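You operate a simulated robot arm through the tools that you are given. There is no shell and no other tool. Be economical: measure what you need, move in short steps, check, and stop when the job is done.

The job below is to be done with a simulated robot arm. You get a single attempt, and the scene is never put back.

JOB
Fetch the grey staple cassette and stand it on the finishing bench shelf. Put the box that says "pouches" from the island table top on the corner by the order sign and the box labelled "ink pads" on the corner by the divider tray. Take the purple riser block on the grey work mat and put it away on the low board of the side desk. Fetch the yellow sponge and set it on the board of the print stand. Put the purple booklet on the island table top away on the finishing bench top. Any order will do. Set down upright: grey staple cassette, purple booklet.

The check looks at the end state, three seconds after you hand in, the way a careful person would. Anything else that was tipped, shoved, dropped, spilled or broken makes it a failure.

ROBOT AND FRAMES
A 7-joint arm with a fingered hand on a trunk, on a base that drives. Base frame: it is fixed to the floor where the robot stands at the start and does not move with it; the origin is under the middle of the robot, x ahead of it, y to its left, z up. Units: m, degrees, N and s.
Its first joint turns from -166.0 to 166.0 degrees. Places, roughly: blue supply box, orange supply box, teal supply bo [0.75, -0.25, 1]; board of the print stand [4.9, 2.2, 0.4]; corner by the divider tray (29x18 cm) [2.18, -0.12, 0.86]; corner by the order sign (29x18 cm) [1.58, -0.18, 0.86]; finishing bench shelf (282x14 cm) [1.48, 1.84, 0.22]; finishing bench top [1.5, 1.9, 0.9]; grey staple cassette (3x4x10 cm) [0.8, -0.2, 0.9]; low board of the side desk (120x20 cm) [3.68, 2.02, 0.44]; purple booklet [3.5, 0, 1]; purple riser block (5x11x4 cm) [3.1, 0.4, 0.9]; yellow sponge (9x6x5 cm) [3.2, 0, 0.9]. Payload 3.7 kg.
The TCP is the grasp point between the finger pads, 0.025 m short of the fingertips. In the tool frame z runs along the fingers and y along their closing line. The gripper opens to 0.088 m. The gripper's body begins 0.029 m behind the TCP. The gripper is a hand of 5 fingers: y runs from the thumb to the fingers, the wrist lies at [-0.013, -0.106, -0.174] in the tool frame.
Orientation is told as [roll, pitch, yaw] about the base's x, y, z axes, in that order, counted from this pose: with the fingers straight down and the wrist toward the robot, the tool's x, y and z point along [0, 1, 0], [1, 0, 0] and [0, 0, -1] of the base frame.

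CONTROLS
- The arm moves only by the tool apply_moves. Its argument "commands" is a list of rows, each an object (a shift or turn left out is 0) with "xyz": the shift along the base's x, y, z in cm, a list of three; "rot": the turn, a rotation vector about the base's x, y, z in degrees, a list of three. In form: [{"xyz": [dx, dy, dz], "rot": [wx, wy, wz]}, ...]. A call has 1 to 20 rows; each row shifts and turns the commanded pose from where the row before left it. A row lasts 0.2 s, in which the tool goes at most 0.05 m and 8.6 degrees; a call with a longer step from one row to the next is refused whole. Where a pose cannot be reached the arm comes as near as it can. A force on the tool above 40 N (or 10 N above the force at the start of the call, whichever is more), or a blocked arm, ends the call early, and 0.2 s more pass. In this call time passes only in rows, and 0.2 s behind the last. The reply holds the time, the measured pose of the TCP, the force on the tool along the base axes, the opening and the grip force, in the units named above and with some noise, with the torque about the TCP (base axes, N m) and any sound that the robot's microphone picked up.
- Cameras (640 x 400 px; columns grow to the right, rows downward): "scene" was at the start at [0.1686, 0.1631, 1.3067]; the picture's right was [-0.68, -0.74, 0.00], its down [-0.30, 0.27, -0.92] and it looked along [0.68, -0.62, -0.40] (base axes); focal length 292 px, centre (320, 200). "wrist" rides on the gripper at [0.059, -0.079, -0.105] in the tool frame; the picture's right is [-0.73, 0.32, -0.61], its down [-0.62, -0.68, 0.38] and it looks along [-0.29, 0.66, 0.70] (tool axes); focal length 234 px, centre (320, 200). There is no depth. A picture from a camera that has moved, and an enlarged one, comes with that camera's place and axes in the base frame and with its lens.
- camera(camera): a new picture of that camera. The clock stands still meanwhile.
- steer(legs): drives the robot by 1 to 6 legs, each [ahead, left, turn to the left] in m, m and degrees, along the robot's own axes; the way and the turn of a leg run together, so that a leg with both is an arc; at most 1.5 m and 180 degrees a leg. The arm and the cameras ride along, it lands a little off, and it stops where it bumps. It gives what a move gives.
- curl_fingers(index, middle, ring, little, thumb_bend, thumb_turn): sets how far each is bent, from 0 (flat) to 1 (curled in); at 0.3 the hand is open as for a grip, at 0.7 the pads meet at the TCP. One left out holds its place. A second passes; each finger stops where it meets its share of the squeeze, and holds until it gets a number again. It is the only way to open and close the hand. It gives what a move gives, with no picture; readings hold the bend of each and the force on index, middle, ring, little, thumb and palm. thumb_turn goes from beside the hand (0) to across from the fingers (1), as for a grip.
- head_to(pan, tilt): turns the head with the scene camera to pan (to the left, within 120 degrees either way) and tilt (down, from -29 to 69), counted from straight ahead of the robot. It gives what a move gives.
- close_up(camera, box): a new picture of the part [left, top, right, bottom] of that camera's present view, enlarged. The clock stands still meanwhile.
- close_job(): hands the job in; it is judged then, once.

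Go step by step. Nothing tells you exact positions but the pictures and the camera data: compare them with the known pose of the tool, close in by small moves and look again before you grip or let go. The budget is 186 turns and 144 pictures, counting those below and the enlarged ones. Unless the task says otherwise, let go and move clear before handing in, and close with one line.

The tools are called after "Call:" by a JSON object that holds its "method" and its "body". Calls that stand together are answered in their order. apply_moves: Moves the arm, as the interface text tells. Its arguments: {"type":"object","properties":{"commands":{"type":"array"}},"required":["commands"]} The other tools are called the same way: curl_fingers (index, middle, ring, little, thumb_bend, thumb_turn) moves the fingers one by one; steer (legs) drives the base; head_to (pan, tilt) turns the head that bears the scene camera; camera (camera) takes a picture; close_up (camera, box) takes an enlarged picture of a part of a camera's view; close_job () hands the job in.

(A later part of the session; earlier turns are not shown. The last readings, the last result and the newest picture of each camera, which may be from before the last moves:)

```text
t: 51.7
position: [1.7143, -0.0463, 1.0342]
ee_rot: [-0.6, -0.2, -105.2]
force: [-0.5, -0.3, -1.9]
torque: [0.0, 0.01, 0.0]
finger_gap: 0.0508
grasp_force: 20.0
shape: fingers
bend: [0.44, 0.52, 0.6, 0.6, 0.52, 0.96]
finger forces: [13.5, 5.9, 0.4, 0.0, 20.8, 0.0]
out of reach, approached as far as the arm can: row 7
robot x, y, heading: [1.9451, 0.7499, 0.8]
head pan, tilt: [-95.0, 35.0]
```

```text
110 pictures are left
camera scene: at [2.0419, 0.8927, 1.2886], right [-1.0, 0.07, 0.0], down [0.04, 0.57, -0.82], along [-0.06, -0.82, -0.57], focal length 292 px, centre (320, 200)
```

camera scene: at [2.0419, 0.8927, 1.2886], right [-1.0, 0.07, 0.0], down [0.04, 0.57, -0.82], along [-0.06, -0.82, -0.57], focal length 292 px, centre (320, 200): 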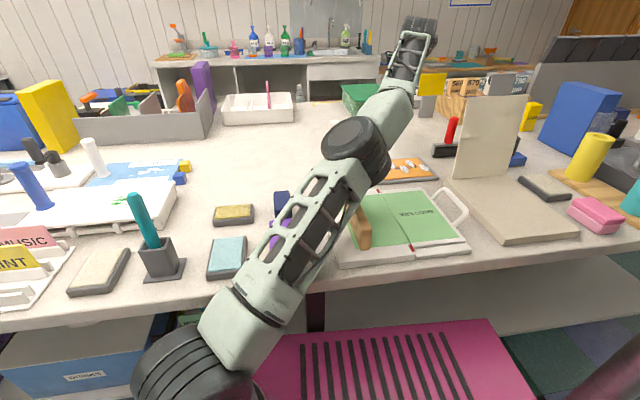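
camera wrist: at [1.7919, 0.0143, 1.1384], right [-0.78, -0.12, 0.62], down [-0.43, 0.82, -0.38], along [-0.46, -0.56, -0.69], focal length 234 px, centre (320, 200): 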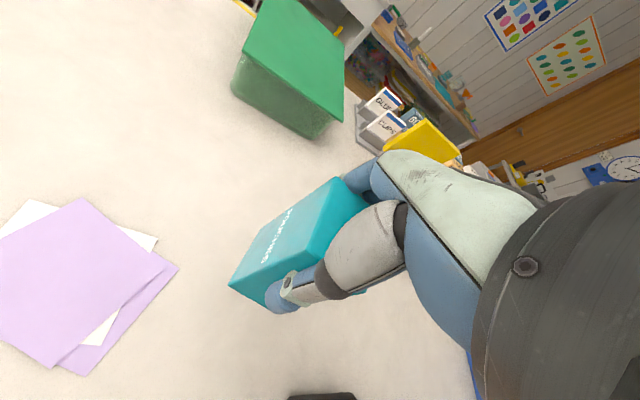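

At this height I run out of reach at r≈0.83, so I need the base a bit nearer in x. I'll retract the hand the way it came, then shift the base back about 0.2 m.

Call:
{"method": "apply_moves", "body": {"commands": [{"xyz": [1.3, 2, 4]}, {"xyz": [1.3, 2, 4]}, {"xyz": [1.5, 2.5, 4]}, {"xyz": [2, 3.5, 2]}, {"xyz": [2.5, 4, 1.5]}, {"xyz": [2.5, 4, 1.5]}, {"xyz": [2.5, 4, 1]}, {"xyz": [2.5, 4, 1]}, {"xyz": [2.5, 4, 1]}, {"xyz": [3, 4, 0]}]}}

Call:
{"method": "steer", "body": {"legs": [[-0.19, -0.012, -0.7]]}}

Call:
{"method": "head_to", "body": {"pan": -90, "tilt": 30}}

Call:
{"method": "camera", "body": {"camera": "scene"}}

Call:
{"method": "camera", "body": {"camera": "wrist"}}

```text
t: 53.9
position: [1.9357, 0.2871, 1.2321]
ee_rot: [-0.6, -0.2, -105.1]
force: [0.4, 0.8, -1.0]
torque: [0.01, 0.02, -0.03]
finger_gap: 0.0508
grasp_force: 20.0
shape: fingers
bend: [0.44, 0.52, 0.6, 0.6, 0.52, 0.96]
finger forces: [13.3, 5.8, 0.5, 0.1, 20.8, 0.1]
robot x, y, heading: [1.9499, 0.7498, 0.8]
head pan, tilt: [-95.0, 35.0]
```

```text
t: 55.4
position: [1.7827, 0.2857, 1.2318]
ee_rot: [-0.4, 0.0, -105.1]
force: [0.3, 0.3, -2.1]
torque: [0.01, -0.04, 0.03]
finger_gap: 0.0507
grasp_force: 19.7
shape: fingers
bend: [0.44, 0.52, 0.6, 0.6, 0.52, 0.96]
finger forces: [13.2, 5.8, 0.6, 0.0, 20.7, 0.1]
robot x, y, heading: [1.7996, 0.7481, 0.9]
head pan, tilt: [-95.0, 35.0]
stopped in leg 1: the robot was blocked; the commanded pose is now the measured one
```

```text
t: 56.0
position: [1.7819, 0.285, 1.2326]
ee_rot: [-0.5, -0.1, -105.1]
force: [0.4, 0.3, -2.2]
torque: [0.01, 0.02, 0.01]
finger_gap: 0.0505
grasp_force: 20.6
shape: fingers
bend: [0.44, 0.52, 0.6, 0.6, 0.52, 0.96]
finger forces: [13.2, 5.9, 0.5, 0.0, 20.8, 0.0]
robot x, y, heading: [1.7973, 0.7501, 0.7]
head pan, tilt: [-90.0, 30.0]
```

```text
109 pictures are left
camera scene: at [1.8986, 0.8872, 1.2965], right [-1.0, -0.01, 0.0], down [-0.01, 0.5, -0.87], along [0.01, -0.87, -0.5], focal length 292 px, centre (320, 200)
```

scene: 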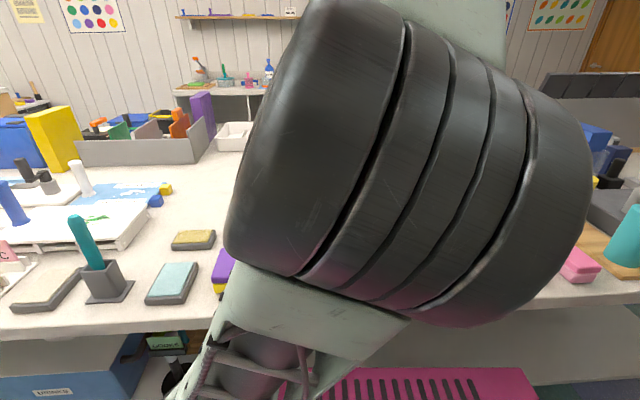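

```text
108 pictures are left
camera wrist: at [1.8613, 0.3463, 1.3375], right [-0.78, -0.12, 0.61], down [-0.43, 0.82, -0.38], along [-0.46, -0.56, -0.69], focal length 234 px, centre (320, 200)
```

wrist: 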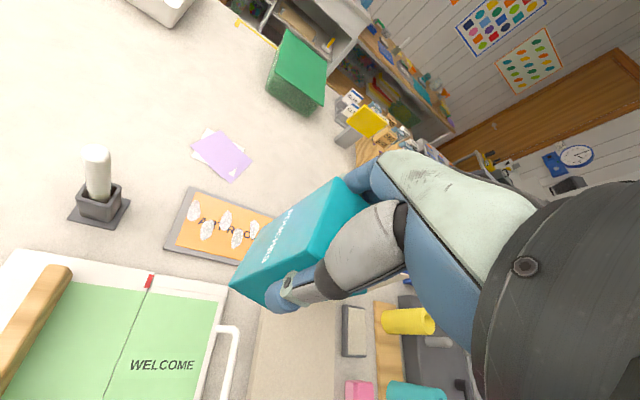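

Something low (likely a table leg at the base's rear corner) stopped it at x=1.80, which is near enough. I'll extend again, lowering as I go.

Call:
{"method": "apply_moves", "body": {"commands": [{"xyz": [-1.3, -4.1, -2], "rot": [0, 0, 1]}, {"xyz": [-1.3, -4.1, -2], "rot": [0, 0, 1]}, {"xyz": [-1.3, -4.1, -2], "rot": [0, 0, 1]}, {"xyz": [-1.3, -4.1, -2], "rot": [0, 0, 1]}, {"xyz": [-0.8, -3, -3], "rot": [0, 0, 1]}, {"xyz": [-0.8, -3, -3], "rot": [0, 0, 1]}, {"xyz": [-0.8, -3, -3]}, {"xyz": [-0.8, -3, -3]}, {"xyz": [-1, -3, -2]}, {"xyz": [-1, -3, -2]}, {"xyz": [-1, -3, -2]}]}}

Call:
{"method": "camera", "body": {"camera": "wrist"}}

Call:
{"method": "camera", "body": {"camera": "scene"}}

```text
t: 58.4
position: [1.6714, -0.0856, 0.9737]
ee_rot: [-0.7, -0.2, -99.1]
force: [-0.2, 0.5, -1.0]
torque: [-0.04, 0.04, -0.02]
finger_gap: 0.0503
grasp_force: 19.9
shape: fingers
bend: [0.44, 0.52, 0.6, 0.6, 0.52, 0.96]
finger forces: [13.0, 5.7, 0.7, 0.0, 20.4, 0.1]
robot x, y, heading: [1.8006, 0.7485, 0.6]
head pan, tilt: [-90.0, 30.0]
```

```text
107 pictures are left
camera wrist: at [1.7428, -0.0176, 1.0787], right [-0.76, -0.2, 0.62], down [-0.51, 0.77, -0.38], along [-0.4, -0.6, -0.69], focal length 234 px, centre (320, 200)
```

wrist: 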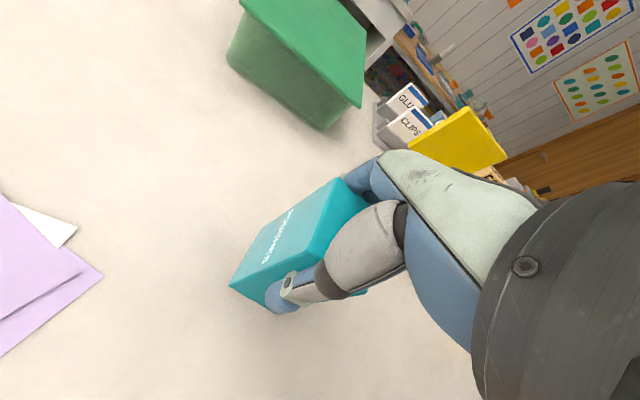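

```text
106 pictures are left
camera scene: at [1.8985, 0.8874, 1.2965], right [-1.0, -0.01, 0.0], down [-0.01, 0.5, -0.87], along [0.01, -0.87, -0.5], focal length 292 px, centre (320, 200)
```

scene: 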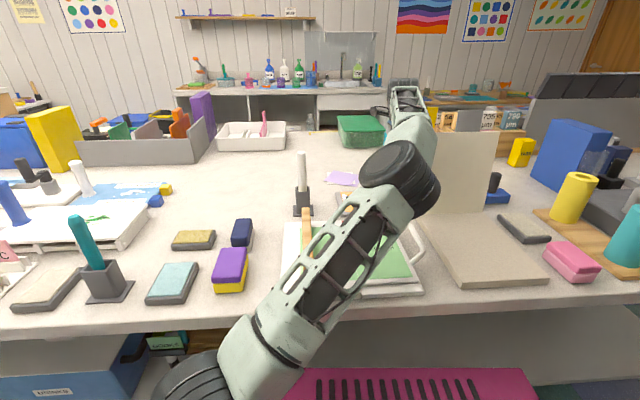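

Still within reach. I'll ease outward and down to just above the table.

Call:
{"method": "apply_moves", "body": {"commands": [{"xyz": [-0.2, -1.5, -0.8]}, {"xyz": [-0.2, -1.5, -0.8]}, {"xyz": [-0.2, -1.5, -0.8]}]}}

Call:
{"method": "camera", "body": {"camera": "wrist"}}

```text
t: 59.4
position: [1.6256, -0.1171, 0.9593]
ee_rot: [-0.7, -0.4, -99.7]
force: [-1.5, 2.5, 3.9]
torque: [-0.12, -0.04, -0.01]
finger_gap: 0.0506
grasp_force: 20.0
shape: fingers
bend: [0.44, 0.52, 0.6, 0.6, 0.52, 0.96]
finger forces: [13.0, 5.7, 0.7, 0.0, 20.4, 0.0]
robot x, y, heading: [1.777, 0.7552, -0.5]
head pan, tilt: [-90.0, 30.0]
stopped in row 3: the arm was blocked; the commanded pose is now the measured one
```

```text
105 pictures are left
camera wrist: at [1.6975, -0.0486, 1.0635], right [-0.76, -0.19, 0.62], down [-0.51, 0.77, -0.38], along [-0.41, -0.6, -0.69], focal length 234 px, centre (320, 200)
```

wrist: 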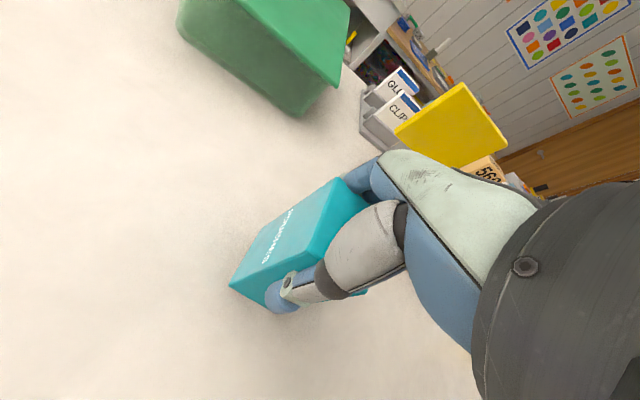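

The arm got blocked and even pushed the base slightly; some part of the arm touches something. Let me look.

Call:
{"method": "camera", "body": {"camera": "scene"}}

Call:
{"method": "close_up", "body": {"camera": "scene", "box": [240, 120, 460, 310]}}

```text
104 pictures are left
camera scene: at [1.8746, 0.9007, 1.2962], right [-1.0, 0.01, 0.0], down [0.01, 0.5, -0.87], along [-0.01, -0.87, -0.5], focal length 292 px, centre (320, 200)
```

scene: 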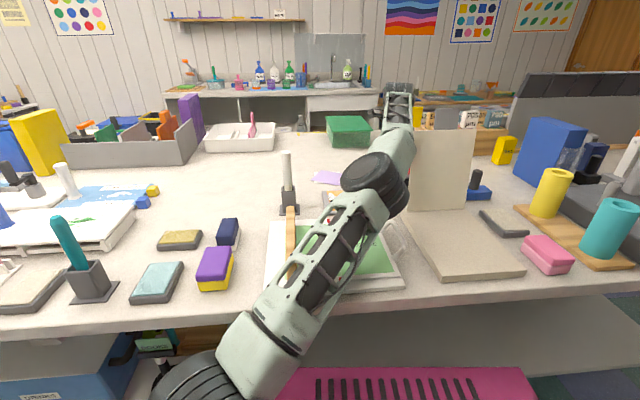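

```text
2.11 times, centred on (350, 215) of scene
camera zoom: at [1.8746, 0.9007, 1.2962], right [-1.0, 0.01, 0.0], down [0.01, 0.5, -0.87], along [-0.01, -0.87, -0.5], focal length 614 px, centre (257, 168)
```

zoom: 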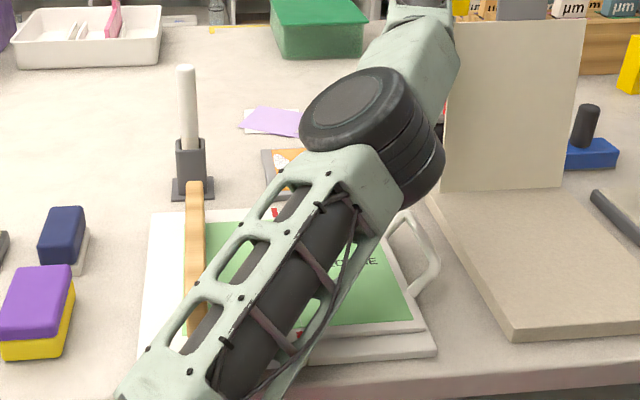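

I'll back the arm off a little and inspect the base's right and rear side for what blocks it.

Call:
{"method": "apply_moves", "body": {"commands": [{"xyz": [0.5, 2, 2]}, {"xyz": [1, 3, 3]}, {"xyz": [1, 3, 3]}, {"xyz": [1, 3, 3]}]}}

Call:
{"method": "head_to", "body": {"pan": -120, "tilt": 50}}

Call:
{"method": "camera", "body": {"camera": "scene"}}

Call:
{"method": "head_to", "body": {"pan": -60, "tilt": 60}}

Call:
{"method": "camera", "body": {"camera": "scene"}}

```text
t: 60.4
position: [1.6585, -0.015, 1.0625]
ee_rot: [-0.8, -0.3, -100.2]
force: [-0.9, 0.2, -0.9]
torque: [-0.04, 0.02, 0.0]
finger_gap: 0.0503
grasp_force: 19.9
shape: fingers
bend: [0.44, 0.52, 0.6, 0.6, 0.52, 0.96]
finger forces: [12.8, 5.6, 0.8, 0.1, 20.3, 0.1]
robot x, y, heading: [1.7745, 0.7606, -0.5]
head pan, tilt: [-90.0, 30.0]
```

```text
t: 61.4
position: [1.6581, -0.014, 1.0633]
ee_rot: [-0.8, -0.3, -100.2]
force: [-0.8, -0.1, -1.0]
torque: [0.01, 0.02, 0.0]
finger_gap: 0.0505
grasp_force: 20.1
shape: fingers
bend: [0.44, 0.52, 0.6, 0.6, 0.52, 0.96]
finger forces: [12.8, 5.7, 0.8, 0.1, 20.1, 0.1]
robot x, y, heading: [1.7839, 0.7618, -0.8]
head pan, tilt: [-120.0, 50.0]
```

```text
102 pictures are left
camera scene: at [1.8427, 0.9165, 1.267], right [-0.86, 0.51, 0.0], down [0.39, 0.66, -0.64], along [-0.33, -0.55, -0.77], focal length 292 px, centre (320, 200)
```

scene: 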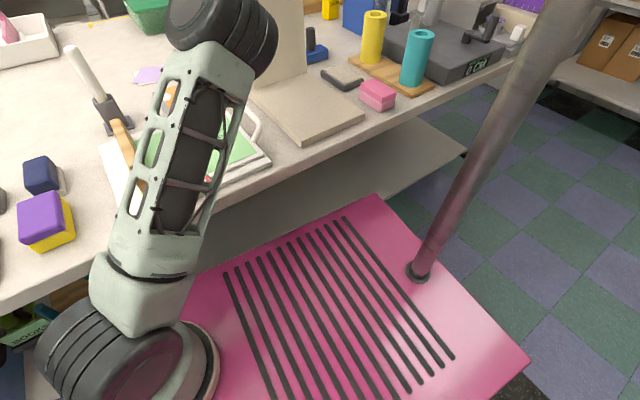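

```text
t: 62.7
position: [1.6582, -0.015, 1.0627]
ee_rot: [-0.9, -0.3, -100.2]
force: [-0.7, -0.2, -1.1]
torque: [-0.02, -0.01, -0.01]
finger_gap: 0.0505
grasp_force: 19.8
shape: fingers
bend: [0.44, 0.52, 0.6, 0.6, 0.52, 0.96]
finger forces: [12.8, 5.6, 0.8, 0.0, 20.2, 0.0]
robot x, y, heading: [1.777, 0.7567, -0.5]
head pan, tilt: [-60.0, 60.0]
```

```text
101 pictures are left
camera scene: at [1.9146, 0.9246, 1.2544], right [-0.87, -0.49, 0.0], down [-0.42, 0.75, -0.5], along [0.24, -0.44, -0.87], focal length 292 px, centre (320, 200)
```

scene: 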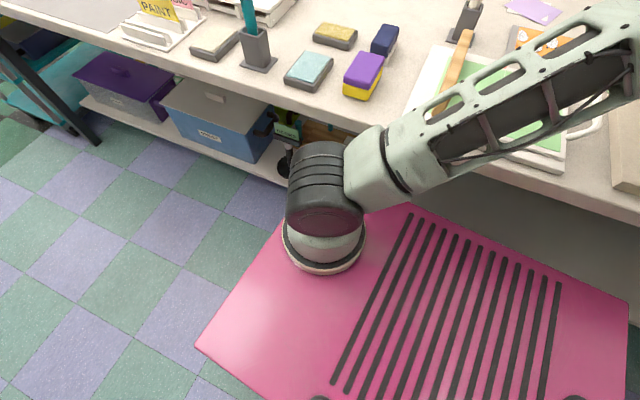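

Now it's clear: the arm's own axis sits about 0.24 m ahead of the robot centre (now ≈(2.02,0.70)), and the stretched upper arm skims the table edge. I'll retract, drive back so the axis is at x≈1.80, and extend with a bent elbow.

Call:
{"method": "apply_moves", "body": {"commands": [{"xyz": [2.5, 2.5, 3]}, {"xyz": [2.5, 2.5, 3]}, {"xyz": [2.5, 2.5, 3]}, {"xyz": [2.5, 2.5, 3]}, {"xyz": [2.5, 3, 2.5]}, {"xyz": [2.5, 3, 2.5]}, {"xyz": [2.5, 3, 2.5]}, {"xyz": [2.5, 4, 0]}, {"xyz": [2.5, 4, 0]}]}}

Call:
{"method": "steer", "body": {"legs": [[0, 0.02, 0.5], [-0.22, 0, 0]]}}

Call:
{"method": "camera", "body": {"camera": "scene"}}

```text
t: 64.7
position: [1.8824, 0.2559, 1.2551]
ee_rot: [-0.9, -0.3, -100.2]
force: [-0.8, -0.4, -1.3]
torque: [0.01, 0.05, -0.02]
finger_gap: 0.0502
grasp_force: 19.8
shape: fingers
bend: [0.45, 0.52, 0.6, 0.6, 0.52, 0.96]
finger forces: [12.7, 5.8, 0.8, 0.0, 20.1, 0.1]
robot x, y, heading: [1.7806, 0.764, -0.4]
head pan, tilt: [-60.0, 60.0]
```

```text
t: 66.7
position: [1.6689, 0.2772, 1.255]
ee_rot: [-0.8, -0.3, -99.5]
force: [-0.2, -0.7, -0.4]
torque: [0.0, -0.02, -0.03]
finger_gap: 0.0501
grasp_force: 19.4
shape: fingers
bend: [0.45, 0.52, 0.6, 0.6, 0.52, 0.96]
finger forces: [12.7, 5.8, 0.8, 0.1, 20.1, 0.0]
robot x, y, heading: [1.5579, 0.7803, -0.2]
head pan, tilt: [-60.0, 60.0]
```

```text
100 pictures are left
camera scene: at [1.6943, 0.9462, 1.2544], right [-0.87, -0.5, 0.0], down [-0.43, 0.75, -0.5], along [0.25, -0.43, -0.87], focal length 292 px, centre (320, 200)
```

scene: 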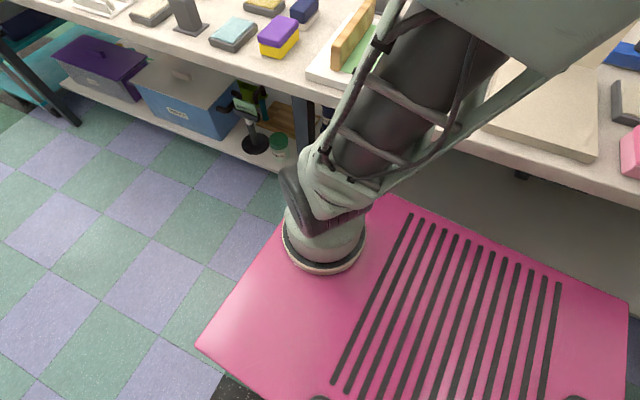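

Call:
{"method": "steer", "body": {"legs": [[0, -0.06, 0]]}}

Call:
{"method": "apply_moves", "body": {"commands": [{"xyz": [1.2, -4, 0]}, {"xyz": [1.2, -4, 0]}, {"xyz": [0.6, -4, -1]}, {"xyz": [0, -4, -2]}, {"xyz": [0, -4, -3]}, {"xyz": [0, -3, -4]}, {"xyz": [-1, -3, -4]}, {"xyz": [-1, -2, -4]}]}}

Call:
{"method": "head_to", "body": {"pan": -75, "tilt": 35}}

Call:
{"method": "camera", "body": {"camera": "scene"}}

Call:
{"method": "camera", "body": {"camera": "wrist"}}

```text
t: 67.7
position: [1.6687, 0.2182, 1.256]
ee_rot: [-0.8, -0.3, -99.6]
force: [0.0, 0.2, -1.1]
torque: [0.01, -0.02, 0.0]
finger_gap: 0.0503
grasp_force: 19.7
shape: fingers
bend: [0.45, 0.52, 0.6, 0.6, 0.52, 0.96]
finger forces: [12.7, 5.8, 0.9, 0.1, 19.9, 0.0]
robot x, y, heading: [1.5621, 0.7189, 0.0]
head pan, tilt: [-60.0, 60.0]
```

```text
refused: row 7 steps farther than a row can; nothing moved
```

```text
t: 68.6
position: [1.6696, 0.2182, 1.2556]
ee_rot: [-0.8, -0.4, -99.6]
force: [0.0, -0.4, -0.6]
torque: [-0.03, -0.02, 0.0]
finger_gap: 0.0504
grasp_force: 19.3
shape: fingers
bend: [0.45, 0.52, 0.6, 0.6, 0.52, 0.96]
finger forces: [12.8, 5.8, 0.7, 0.1, 20.0, 0.0]
robot x, y, heading: [1.5657, 0.7197, -0.0]
head pan, tilt: [-75.0, 35.0]
```

```text
99 pictures are left
camera scene: at [1.6839, 0.8608, 1.2886], right [-0.97, -0.26, 0.0], down [-0.15, 0.55, -0.82], along [0.21, -0.79, -0.57], focal length 292 px, centre (320, 200)
```

scene: 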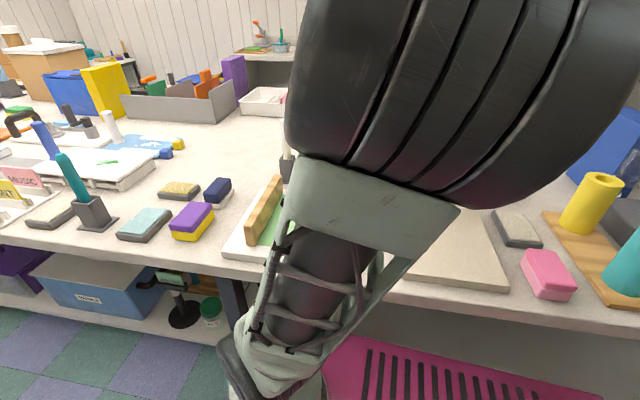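

```text
98 pictures are left
camera wrist: at [1.742, 0.2868, 1.3602], right [-0.76, -0.2, 0.62], down [-0.51, 0.77, -0.38], along [-0.41, -0.6, -0.69], focal length 234 px, centre (320, 200)
```

wrist: 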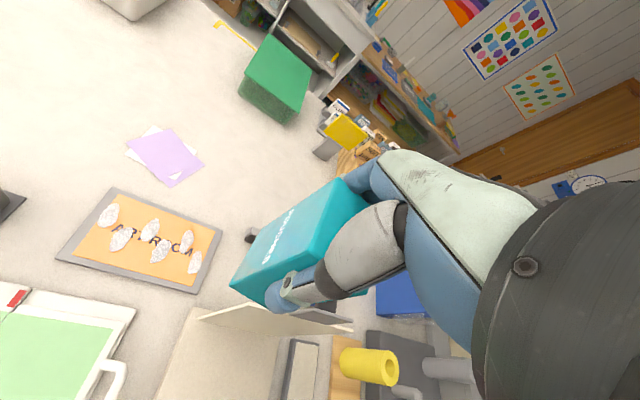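

Call:
{"method": "apply_moves", "body": {"commands": [{"xyz": [1.2, -4, 0]}, {"xyz": [1.2, -4, 0]}, {"xyz": [0.6, -4, -1]}, {"xyz": [0, -4, -2]}, {"xyz": [0, -4, -3]}, {"xyz": [0, -3, -3.9]}, {"xyz": [-1, -2.5, -3.9]}, {"xyz": [-1, -2.5, -3.9]}, {"xyz": [0, 0, -4]}]}}

Call:
{"method": "camera", "body": {"camera": "scene"}}

Call:
{"method": "camera", "body": {"camera": "wrist"}}

```text
t: 70.6
position: [1.679, -0.0611, 1.0353]
ee_rot: [-0.8, -0.2, -99.6]
force: [0.2, 0.5, -0.2]
torque: [0.0, 0.0, -0.03]
finger_gap: 0.0504
grasp_force: 19.0
shape: fingers
bend: [0.45, 0.52, 0.6, 0.6, 0.52, 0.96]
finger forces: [12.5, 5.7, 1.1, 0.1, 19.5, 0.0]
robot x, y, heading: [1.5615, 0.7244, -0.3]
head pan, tilt: [-75.0, 35.0]
```

```text
97 pictures are left
camera scene: at [1.684, 0.8608, 1.2887], right [-0.97, -0.26, 0.0], down [-0.15, 0.55, -0.82], along [0.21, -0.79, -0.57], focal length 292 px, centre (320, 200)
```

scene: 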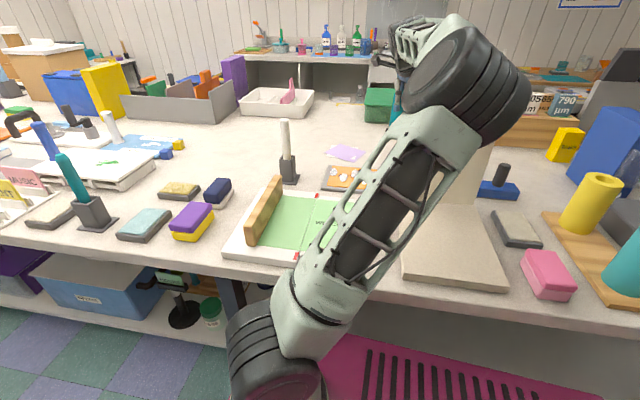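

```text
96 pictures are left
camera wrist: at [1.7515, 0.0073, 1.1395], right [-0.76, -0.2, 0.62], down [-0.51, 0.77, -0.38], along [-0.41, -0.6, -0.69], focal length 234 px, centre (320, 200)
```

wrist: 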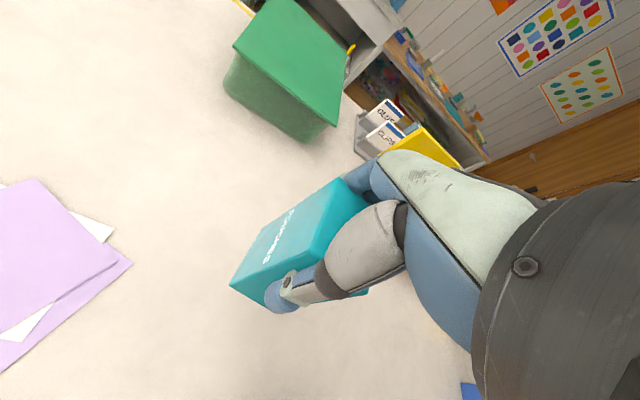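

The elbow sits right above the cream panel's top, so lowering here would hit it. I'll shift the base 0.12 m ahead and reach diagonally so the elbow stays beside the panel.

Call:
{"method": "steer", "body": {"legs": [[0.12, 0, 0]]}}

Call:
{"method": "apply_moves", "body": {"commands": [{"xyz": [-3, -1.5, 0], "rot": [0, 0, -2]}, {"xyz": [-3, -1.5, -1], "rot": [0, 0, -2]}, {"xyz": [-3, -2, -2], "rot": [0, 0, -2]}, {"xyz": [-3, -2, -2], "rot": [0, 0, -2]}]}}

Call:
{"method": "camera", "body": {"camera": "scene"}}

Call:
{"method": "camera", "body": {"camera": "wrist"}}

```text
t: 71.7
position: [1.7283, -0.057, 1.0356]
ee_rot: [-0.8, -0.3, -100.5]
force: [0.1, 0.6, -1.4]
torque: [-0.01, 0.03, -0.03]
finger_gap: 0.0503
grasp_force: 19.9
shape: fingers
bend: [0.45, 0.52, 0.6, 0.6, 0.52, 0.96]
finger forces: [12.4, 5.9, 1.1, 0.0, 19.5, 0.1]
robot x, y, heading: [1.6255, 0.7264, -1.1]
head pan, tilt: [-75.0, 35.0]
stopped in leg 1: the robot was blocked; the commanded pose is now the measured one
```

```text
t: 72.7
position: [1.622, -0.1258, 1.0031]
ee_rot: [-1.4, -1.6, -107.8]
force: [-0.1, -0.4, -1.3]
torque: [0.01, -0.03, 0.0]
finger_gap: 0.0502
grasp_force: 19.8
shape: fingers
bend: [0.45, 0.52, 0.6, 0.6, 0.52, 0.96]
finger forces: [12.3, 5.8, 1.1, 0.0, 19.4, 0.0]
robot x, y, heading: [1.6235, 0.728, -1.0]
head pan, tilt: [-75.0, 35.0]
```

```text
95 pictures are left
camera scene: at [1.7528, 0.8666, 1.2879], right [-0.97, -0.24, 0.0], down [-0.14, 0.55, -0.82], along [0.2, -0.8, -0.57], focal length 292 px, centre (320, 200)
```

scene: 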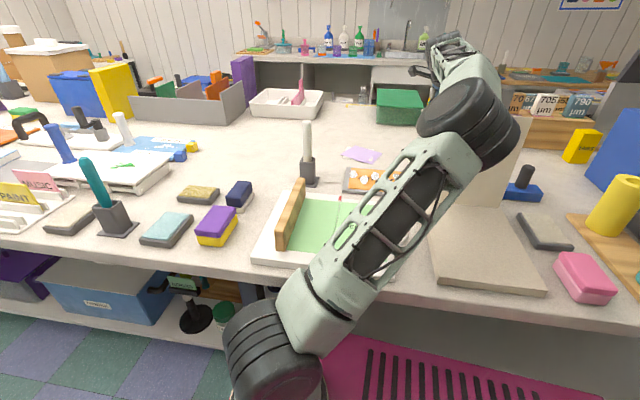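

```text
94 pictures are left
camera wrist: at [1.7054, -0.0669, 1.1053], right [-0.77, -0.07, 0.63], down [-0.4, 0.83, -0.39], along [-0.5, -0.55, -0.67], focal length 234 px, centre (320, 200)
```

wrist: 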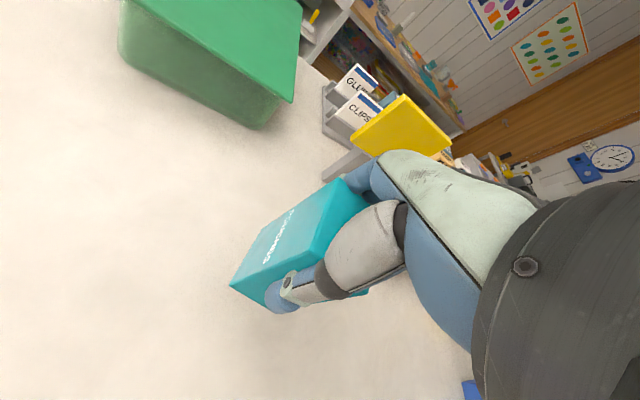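

The base front met a table leg, so x=1.62 is its limit. I'll shift the hand to x≈1.685, which is still inside the corner area and draws the forearm clear of the panel edge (x≤1.60).

Call:
{"method": "apply_moves", "body": {"commands": [{"xyz": [3.2, -0.2, 0.5], "rot": [0, 0, 3]}, {"xyz": [3.2, -0.2, 0], "rot": [0, 0, 3]}, {"xyz": [0, 0, -2]}]}}

Call:
{"method": "camera", "body": {"camera": "scene"}}

```text
t: 73.5
position: [1.671, -0.1299, 0.9718]
ee_rot: [-0.9, -0.3, -102.5]
force: [-0.1, 0.4, -1.5]
torque: [0.02, 0.0, -0.04]
finger_gap: 0.0501
grasp_force: 19.4
shape: fingers
bend: [0.45, 0.52, 0.6, 0.6, 0.52, 0.96]
finger forces: [12.3, 5.8, 1.1, 0.0, 19.5, 0.2]
robot x, y, heading: [1.6265, 0.7275, -1.0]
head pan, tilt: [-75.0, 35.0]
```

```text
93 pictures are left
camera scene: at [1.7486, 0.864, 1.2887], right [-0.97, -0.24, 0.0], down [-0.14, 0.56, -0.82], along [0.2, -0.79, -0.57], focal length 292 px, centre (320, 200)
```

scene: 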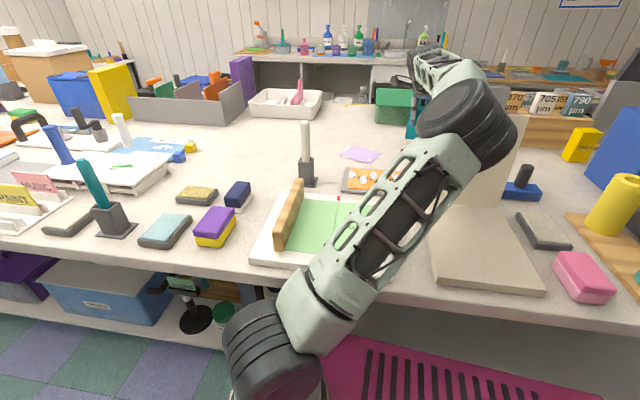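

The forearm now runs left of the panel. I'll lower the last 3 cm in small steps.

Call:
{"method": "apply_moves", "body": {"commands": [{"xyz": [0.5, 0, -1]}, {"xyz": [0, 0, -1]}, {"xyz": [0, 0, -0.8]}, {"xyz": [0, 0, -0.4]}]}}

Call:
{"method": "camera", "body": {"camera": "wrist"}}

```text
t: 74.5
position: [1.6779, -0.1306, 0.9433]
ee_rot: [-0.9, -0.6, -102.4]
force: [0.7, 0.1, -0.8]
torque: [0.02, -0.02, 0.01]
finger_gap: 0.0504
grasp_force: 19.2
shape: fingers
bend: [0.45, 0.52, 0.6, 0.6, 0.52, 0.96]
finger forces: [12.3, 5.9, 1.2, 0.1, 19.3, 0.1]
robot x, y, heading: [1.6227, 0.7251, -0.8]
head pan, tilt: [-75.0, 35.0]
```

```text
92 pictures are left
camera wrist: at [1.7541, -0.0651, 1.0476], right [-0.77, -0.15, 0.62], down [-0.47, 0.8, -0.38], along [-0.44, -0.58, -0.68], focal length 234 px, centre (320, 200)
```

wrist: 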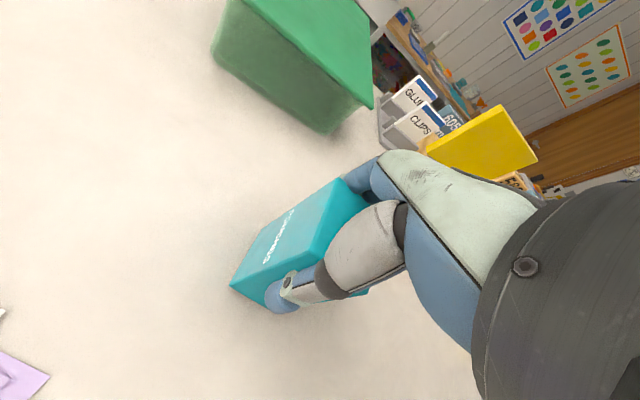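

Call:
{"method": "apply_moves", "body": {"commands": [{"xyz": [0, 0, -0.3]}, {"xyz": [0, 0, -0.3]}]}}

```text
t: 75.1
position: [1.6786, -0.13, 0.9417]
ee_rot: [-1.0, -0.9, -102.5]
force: [-0.4, 0.6, -1.5]
torque: [-0.03, 0.01, -0.02]
finger_gap: 0.0503
grasp_force: 19.1
shape: fingers
bend: [0.45, 0.52, 0.6, 0.6, 0.52, 0.96]
finger forces: [12.3, 5.8, 1.2, 0.0, 19.3, 0.0]
robot x, y, heading: [1.6205, 0.7247, -0.6]
head pan, tilt: [-75.0, 35.0]
```

Call:
{"method": "apply_moves", "body": {"commands": [{"xyz": [0, 0.3, -0.4]}, {"xyz": [0, 0, -0.4]}]}}

Call:
{"method": "camera", "body": {"camera": "scene"}}

```text
t: 75.7
position: [1.6794, -0.126, 0.9371]
ee_rot: [-1.1, -1.3, -102.5]
force: [-0.7, 1.8, 6.6]
torque: [-0.13, -0.01, -0.01]
finger_gap: 0.0501
grasp_force: 20.8
shape: fingers
bend: [0.45, 0.52, 0.6, 0.6, 0.52, 0.96]
finger forces: [12.3, 6.1, 1.3, 0.1, 22.0, 0.1]
robot x, y, heading: [1.6216, 0.7253, -0.7]
head pan, tilt: [-75.0, 35.0]
```

```text
91 pictures are left
camera scene: at [1.7485, 0.8673, 1.2883], right [-0.97, -0.24, 0.0], down [-0.14, 0.55, -0.82], along [0.2, -0.8, -0.57], focal length 292 px, centre (320, 200)
```

scene: 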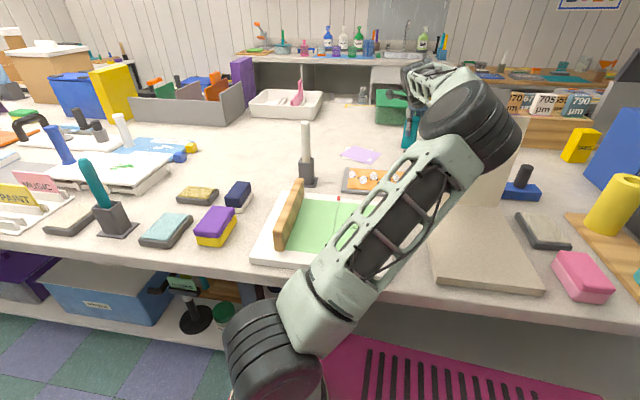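

The box touched down at y≈-0.126, slightly near the area's edge. I'll lift a touch, go 1.3 cm farther and set it down again.

Call:
{"method": "apply_moves", "body": {"commands": [{"xyz": [0, 0, 0.7]}, {"xyz": [0, -0.9, 0]}, {"xyz": [0, -0.8, 0]}, {"xyz": [0, 0, -0.5]}, {"xyz": [0, 0, -0.4]}]}}

```text
t: 76.9
position: [1.6786, -0.1437, 0.9457]
ee_rot: [-1.1, -2.1, -102.6]
force: [-1.2, 0.2, -1.2]
torque: [-0.02, 0.0, -0.02]
finger_gap: 0.0504
grasp_force: 19.5
shape: fingers
bend: [0.45, 0.52, 0.6, 0.6, 0.52, 0.96]
finger forces: [12.4, 5.8, 1.3, 0.0, 19.5, 0.0]
robot x, y, heading: [1.6222, 0.7245, -0.9]
head pan, tilt: [-75.0, 35.0]
```

Call:
{"method": "apply_moves", "body": {"commands": [{"xyz": [0, 0.2, -0.5]}, {"xyz": [0, 0, -0.5]}]}}

```text
t: 77.7
position: [1.681, -0.1431, 0.9467]
ee_rot: [-1.4, -2.9, -102.6]
force: [-0.3, -0.2, -1.1]
torque: [-0.01, 0.02, -0.03]
finger_gap: 0.0505
grasp_force: 19.6
shape: fingers
bend: [0.45, 0.52, 0.6, 0.6, 0.52, 0.96]
finger forces: [12.5, 5.8, 1.2, 0.1, 19.8, 0.0]
robot x, y, heading: [1.6257, 0.7274, -1.1]
head pan, tilt: [-75.0, 35.0]
stopped in row 2: the arm was blocked; the commanded pose is now the measured one
```

Call:
{"method": "apply_moves", "body": {"commands": [{"xyz": [0, 1, 0.5], "rot": [0.6, 1.5, 0]}, {"xyz": [0, 0.4, 0], "rot": [0.5, 1.2, 0]}, {"xyz": [0, 0, -0.5]}, {"xyz": [0, 0, -0.4]}, {"xyz": [0, 0, -0.3]}]}}

```text
t: 78.9
position: [1.6833, -0.1298, 0.9384]
ee_rot: [-4.1, -2.4, -102.5]
force: [-1.7, 1.8, 14.2]
torque: [0.21, -0.14, 0.02]
finger_gap: 0.0504
grasp_force: 24.5
shape: fingers
bend: [0.44, 0.52, 0.6, 0.6, 0.53, 0.97]
finger forces: [15.2, 5.9, 1.9, 0.0, 26.9, 0.0]
robot x, y, heading: [1.6227, 0.7265, -0.8]
head pan, tilt: [-75.0, 35.0]
stopped in row 5: the force on the tool passed its limit at 43 N (the readings are from after the stop); the commanded pose is now the measured one
```

Firmly on the table; relax slightly and open the hand.

Call:
{"method": "apply_moves", "body": {"commands": [{"xyz": [0, 0, 0.2]}]}}

Call:
{"method": "curl_fingers", "body": {"index": 0.32, "middle": 0.32, "ring": 0.32, "little": 0.32, "thumb_bend": 0.32}}

Call:
{"method": "camera", "body": {"camera": "wrist"}}

```text
t: 79.3
position: [1.6819, -0.13, 0.9384]
ee_rot: [-4.1, -2.4, -102.3]
force: [0.5, 3.6, 10.0]
torque: [0.09, -0.17, 0.06]
finger_gap: 0.0505
grasp_force: 23.6
shape: fingers
bend: [0.44, 0.52, 0.6, 0.6, 0.53, 0.96]
finger forces: [14.0, 5.7, 1.4, 0.0, 26.6, 0.0]
robot x, y, heading: [1.6222, 0.7252, -1.2]
head pan, tilt: [-75.0, 35.0]
```

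```text
t: 80.3
position: [1.6824, -0.1312, 0.9385]
ee_rot: [-4.1, -2.2, -102.4]
force: [-0.4, 0.3, -0.9]
torque: [-0.02, -0.02, 0.03]
finger_gap: 0.0816
grasp_force: 0.0
shape: fingers
bend: [0.32, 0.32, 0.32, 0.32, 0.32, 0.98]
finger forces: [0.7, 0.0, 0.0, 0.0, 0.5, 0.0]
robot x, y, heading: [1.6192, 0.7235, -1.0]
head pan, tilt: [-75.0, 35.0]
```

```text
90 pictures are left
camera wrist: at [1.7648, -0.0642, 1.0364], right [-0.73, -0.14, 0.67], down [-0.49, 0.79, -0.36], along [-0.48, -0.59, -0.65], focal length 234 px, centre (320, 200)
```

wrist: 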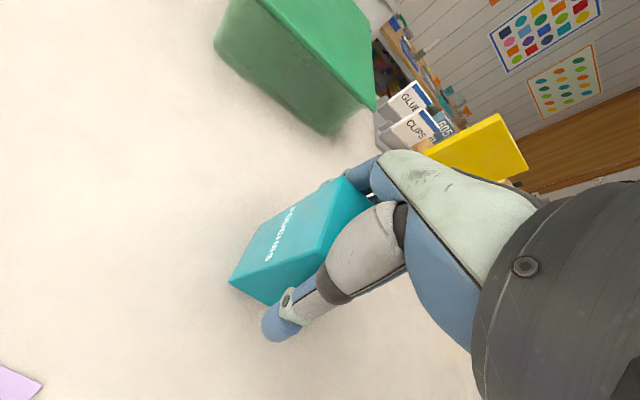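

The box stands on its own. Open a bit wider and lift straight up, then back away.

Call:
{"method": "curl_fingers", "body": {"index": 0.25, "middle": 0.25, "ring": 0.25, "little": 0.25, "thumb_bend": 0.26}}

Call:
{"method": "apply_moves", "body": {"commands": [{"xyz": [0, 0, 1]}, {"xyz": [0, 0, 2]}, {"xyz": [0.3, 0.3, 3]}, {"xyz": [0.3, 0.3, 3]}, {"xyz": [0.5, 2, 3]}, {"xyz": [0.5, 3, 3]}, {"xyz": [1, 3, 3]}]}}

Call:
{"method": "camera", "body": {"camera": "wrist"}}

Call:
{"method": "camera", "body": {"camera": "scene"}}

```text
t: 81.3
position: [1.6826, -0.132, 0.9382]
ee_rot: [-4.0, -2.3, -102.4]
force: [0.5, -0.7, -0.7]
torque: [0.02, -0.01, -0.02]
finger_gap: 0.0934
grasp_force: 0.1
shape: fingers
bend: [0.25, 0.25, 0.25, 0.25, 0.26, 0.98]
finger forces: [0.1, 0.0, 0.0, 0.1, 0.1, 0.0]
robot x, y, heading: [1.6238, 0.7277, -0.9]
head pan, tilt: [-75.0, 35.0]
```

```text
t: 82.9
position: [1.7072, -0.0447, 1.1161]
ee_rot: [-4.2, -2.2, -102.4]
force: [0.2, 0.6, 0.4]
torque: [-0.01, -0.04, -0.01]
finger_gap: 0.0936
grasp_force: 0.0
shape: fingers
bend: [0.25, 0.25, 0.25, 0.25, 0.26, 0.98]
finger forces: [0.0, 0.1, 0.1, 0.0, 0.0, 0.0]
robot x, y, heading: [1.6235, 0.7283, -0.8]
head pan, tilt: [-75.0, 35.0]
```

```text
89 pictures are left
camera wrist: at [1.7909, 0.0227, 1.2155], right [-0.73, -0.14, 0.67], down [-0.49, 0.79, -0.36], along [-0.48, -0.59, -0.65], focal length 234 px, centre (320, 200)
```

wrist: 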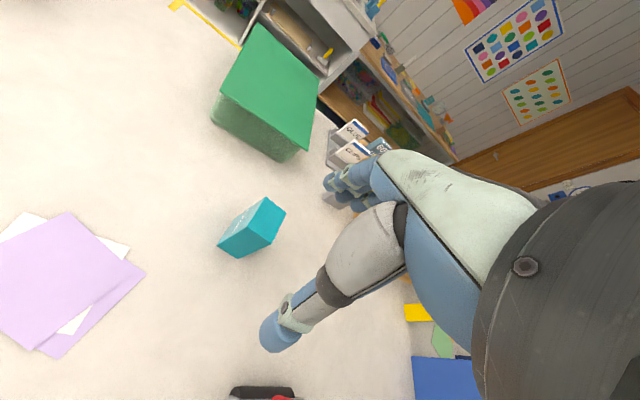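

```text
88 pictures are left
camera scene: at [1.7485, 0.8635, 1.2887], right [-0.97, -0.24, 0.0], down [-0.14, 0.56, -0.82], along [0.2, -0.79, -0.57], focal length 292 px, centre (320, 200)
```

scene: 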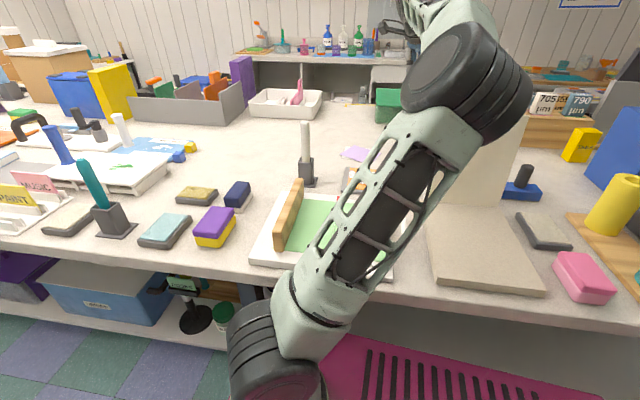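

POUCHES stands inside the order-sign corner. Next is the navy box, probably INK PADS, at about (0.92,-0.06), best reached from the start spot. Pull the arm in and swing it forward.

Call:
{"method": "apply_moves", "body": {"commands": [{"xyz": [1.16, 4.3, 1.8], "rot": [0.5, 0.3, 0]}, {"xyz": [1.16, 4.3, 1.8], "rot": [0.5, 0.3, 0]}, {"xyz": [1.16, 4.3, 1.8], "rot": [0.5, 0.3, 0]}, {"xyz": [1.16, 4.3, 1.8], "rot": [0.5, 0.3, 0]}, {"xyz": [1.16, 4.3, 1.8], "rot": [0.5, 0.3, 0]}, {"xyz": [1.16, 4.3, 1.8], "rot": [0.5, 0.3, 0]}, {"xyz": [1.16, 4.3, 1.8], "rot": [0.5, 0.3, 0]}, {"xyz": [1.16, 4.3, 1.8], "rot": [0.5, 0, 0]}]}}

Call:
{"method": "apply_moves", "body": {"commands": [{"xyz": [3.8, -0.6, 0], "rot": [0, 0, 5.8]}, {"xyz": [3.8, -0.3, 0], "rot": [0, 0, 5.8]}, {"xyz": [3.8, 0, 0], "rot": [0, 0, 5.8]}, {"xyz": [3.8, 0.4, 0], "rot": [0, 0, 5.8]}, {"xyz": [3.7, 0.8, 0], "rot": [0, 0, 5.8]}, {"xyz": [3.6, 1.2, 0], "rot": [0, 0, 5.8]}, {"xyz": [3.5, 1.6, 0], "rot": [0, 0, 5.8]}, {"xyz": [3.3, 2, 0], "rot": [0, 0, 5.8]}, {"xyz": [3, 2.3, 0], "rot": [0, 0, 5.8]}, {"xyz": [2.8, 2.6, 0], "rot": [0, 0, 5.8]}, {"xyz": [2.5, 2.9, 0], "rot": [0, 0, 5.8]}, {"xyz": [2.2, 3.1, 0], "rot": [0, 0, 5.8]}, {"xyz": [1.8, 3.3, 0], "rot": [0, 0, 5.8]}, {"xyz": [1.4, 3.5, 0], "rot": [0, 0, 5.8]}, {"xyz": [1, 3.6, 0], "rot": [0, 0, 5.8]}, {"xyz": [0.6, 3.7, 0], "rot": [0, 0, 5.8]}, {"xyz": [0.2, 3.7, 0], "rot": [0, 0, 5.8]}]}}

```text
t: 84.7
position: [1.8019, 0.3026, 1.2625]
ee_rot: [-7.1, 1.2, -102.3]
force: [0.2, -0.7, -0.4]
torque: [0.03, 0.02, 0.02]
finger_gap: 0.0935
grasp_force: 0.1
shape: fingers
bend: [0.25, 0.25, 0.25, 0.25, 0.26, 0.98]
finger forces: [0.1, 0.0, 0.1, 0.0, 0.0, 0.0]
robot x, y, heading: [1.622, 0.7227, -0.9]
head pan, tilt: [-75.0, 35.0]
```

```text
t: 88.3
position: [2.2488, 0.6395, 1.2637]
ee_rot: [-7.0, 1.2, -3.7]
force: [0.2, -0.1, 0.1]
torque: [0.0, 0.0, 0.0]
finger_gap: 0.0935
grasp_force: 0.0
shape: fingers
bend: [0.25, 0.25, 0.25, 0.25, 0.26, 0.98]
finger forces: [0.0, 0.0, 0.1, 0.1, 0.0, 0.0]
robot x, y, heading: [1.6204, 0.7212, -0.9]
head pan, tilt: [-75.0, 35.0]
```

Level the hand, pull it in a bit, then drive back to the start spot.

Call:
{"method": "apply_moves", "body": {"commands": [{"xyz": [-4, 0, 0], "rot": [3.5, -0.6, 2]}, {"xyz": [-4, 0, 0], "rot": [3.5, -0.6, 1.7]}, {"xyz": [-4, 0, 0]}, {"xyz": [-4, 0, 0]}]}}

Call:
{"method": "steer", "body": {"legs": [[0, 0.06, 0.9], [-0.85, 0, 0], [-0.84, 0, 0], [0, -0.78, 0]]}}

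Call:
{"method": "head_to", "body": {"pan": -20, "tilt": 30}}

Call:
{"method": "camera", "body": {"camera": "scene"}}

```text
t: 89.3
position: [2.0902, 0.6365, 1.2612]
ee_rot: [0.1, 0.4, 0.1]
force: [-0.3, 0.3, 0.7]
torque: [-0.02, 0.05, 0.01]
finger_gap: 0.0932
grasp_force: 0.0
shape: fingers
bend: [0.25, 0.25, 0.25, 0.25, 0.26, 0.98]
finger forces: [0.1, 0.1, 0.1, 0.1, 0.0, 0.0]
robot x, y, heading: [1.6215, 0.7256, -0.8]
head pan, tilt: [-75.0, 35.0]
```

```text
t: 102.5
position: [0.3806, -0.0926, 1.2623]
ee_rot: [0.0, 0.2, 0.8]
force: [-0.4, -0.3, -0.1]
torque: [0.01, -0.04, 0.02]
finger_gap: 0.0936
grasp_force: 0.1
shape: fingers
bend: [0.25, 0.25, 0.25, 0.25, 0.26, 0.98]
finger forces: [0.0, 0.0, 0.1, 0.0, 0.1, 0.0]
robot x, y, heading: [-0.0884, -0.0107, -0.1]
head pan, tilt: [-75.0, 35.0]
```

```text
t: 103.7
position: [0.3791, -0.0915, 1.2611]
ee_rot: [0.0, 0.2, 0.9]
force: [0.9, 0.3, -1.0]
torque: [0.02, -0.03, -0.01]
finger_gap: 0.0937
grasp_force: 0.1
shape: fingers
bend: [0.25, 0.25, 0.25, 0.25, 0.26, 0.98]
finger forces: [0.0, 0.0, 0.0, 0.1, 0.0, 0.1]
robot x, y, heading: [-0.0877, -0.0087, -0.0]
head pan, tilt: [-20.0, 30.0]
```

```text
87 pictures are left
camera scene: at [0.0975, 0.1834, 1.2965], right [-0.35, -0.94, 0.0], down [-0.47, 0.17, -0.87], along [0.81, -0.3, -0.5], focal length 292 px, centre (320, 200)
```

scene: 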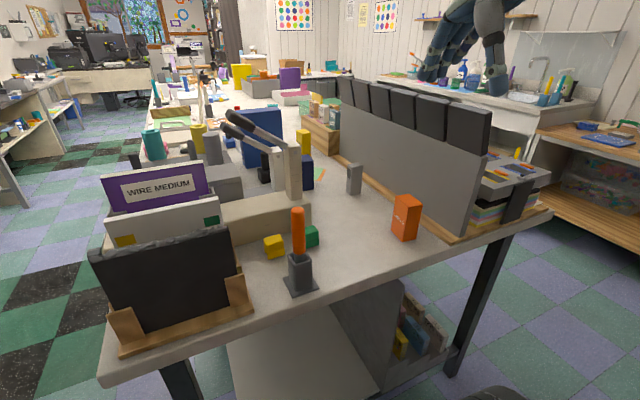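

Everything here is as left. I'll move up to the table and bring the hand above the navy box to read its label.

Call:
{"method": "steer", "body": {"legs": [[0.08, 0, 0]]}}

Call:
{"method": "apply_moves", "body": {"commands": [{"xyz": [4.5, 0, 0]}, {"xyz": [4.5, 0, 0]}, {"xyz": [4.5, 0, 0]}, {"xyz": [4.5, 0, 0]}, {"xyz": [4.5, 0, 0]}, {"xyz": [4.5, 0, 0]}, {"xyz": [4.5, 1, 0]}, {"xyz": [4.5, 1, -2]}]}}

Call:
{"method": "camera", "body": {"camera": "wrist"}}

Call:
{"method": "close_up", "body": {"camera": "scene", "box": [220, 60, 440, 260]}}

```text
t: 104.8
position: [0.4597, -0.0912, 1.2612]
ee_rot: [0.0, 0.4, 0.8]
force: [-0.7, 0.7, 0.5]
torque: [-0.03, 0.01, 0.01]
finger_gap: 0.0937
grasp_force: 0.0
shape: fingers
bend: [0.25, 0.25, 0.25, 0.25, 0.26, 0.98]
finger forces: [0.0, 0.0, 0.0, 0.1, 0.0, 0.1]
robot x, y, heading: [-0.0074, -0.012, -0.0]
head pan, tilt: [-20.0, 30.0]
```

```text
refused: row 8 steps farther than a row can; nothing moved
```

```text
86 pictures are left
camera wrist: at [0.38, -0.0344, 1.3678], right [0.34, -0.72, 0.61], down [-0.67, -0.63, -0.38], along [0.66, -0.28, -0.7], focal length 234 px, centre (320, 200)
```

wrist: 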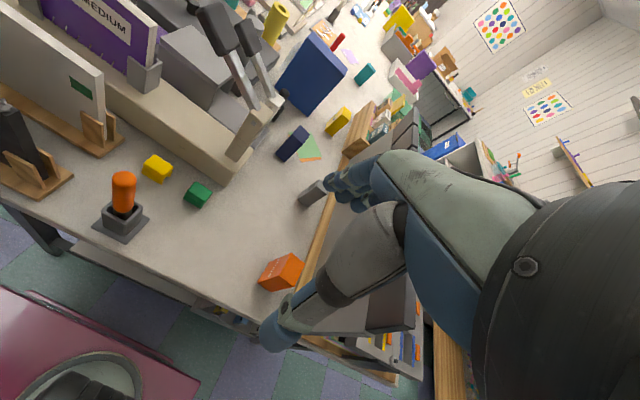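

```text
2.00 times, centred on (330, 160) of scene
camera zoom: at [0.1762, 0.1835, 1.2965], right [-0.34, -0.94, 0.0], down [-0.47, 0.17, -0.87], along [0.81, -0.3, -0.5], focal length 583 px, centre (300, 280)
```

zoom: 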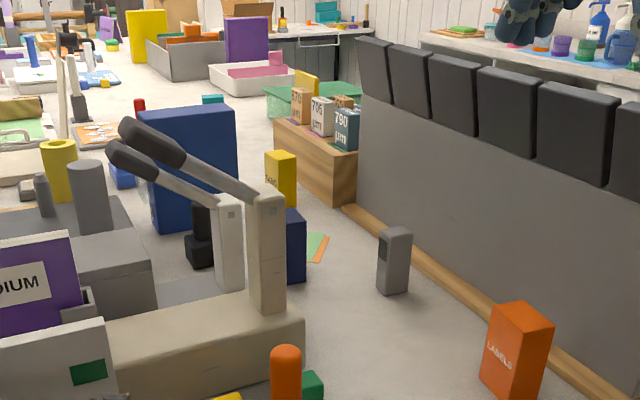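

Call:
{"method": "apply_moves", "body": {"commands": [{"xyz": [4.5, 0, 0]}, {"xyz": [4.5, 0, 0]}, {"xyz": [4.5, 0, 0]}, {"xyz": [4.5, 0, 0]}, {"xyz": [4.5, 0, 0]}, {"xyz": [4.5, 0, 0]}, {"xyz": [4, 1, -2]}, {"xyz": [4, 1, -2]}]}}

Call:
{"method": "camera", "body": {"camera": "wrist"}}

```text
t: 106.6
position: [0.8084, -0.071, 1.2247]
ee_rot: [0.0, 0.2, 0.8]
force: [-0.8, -0.6, 0.2]
torque: [0.01, -0.03, -0.01]
finger_gap: 0.0934
grasp_force: 0.0
shape: fingers
bend: [0.25, 0.25, 0.25, 0.25, 0.26, 0.98]
finger forces: [0.0, 0.1, 0.0, 0.0, 0.1, 0.1]
robot x, y, heading: [-0.0064, -0.008, -0.1]
head pan, tilt: [-20.0, 30.0]
```

```text
84 pictures are left
camera wrist: at [0.7289, -0.0131, 1.3309], right [0.33, -0.72, 0.61], down [-0.67, -0.63, -0.38], along [0.66, -0.28, -0.7], focal length 234 px, centre (320, 200)
```

wrist: 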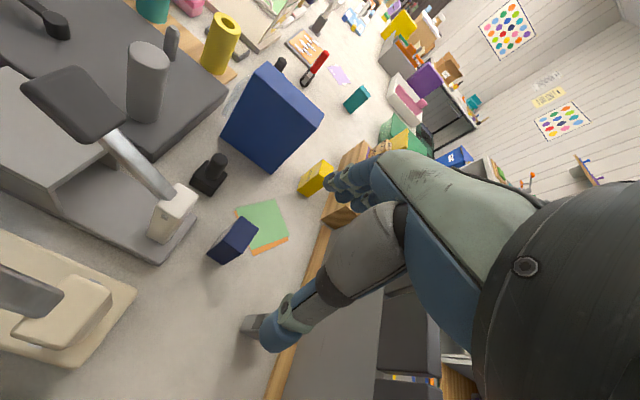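

Call:
{"method": "close_up", "body": {"camera": "wrist", "box": [180, 180, 340, 280]}}

```text
4.00 times, centred on (260, 230) of wrist
camera zoom: at [0.7289, -0.0131, 1.3309], right [0.33, -0.72, 0.61], down [-0.67, -0.63, -0.38], along [0.66, -0.28, -0.7], focal length 937 px, centre (560, 80)
```

zoom: 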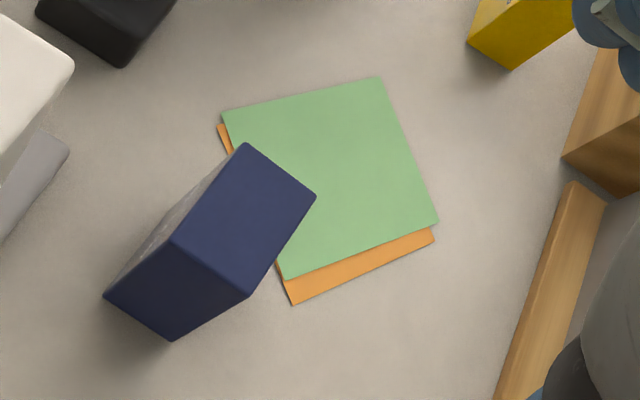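

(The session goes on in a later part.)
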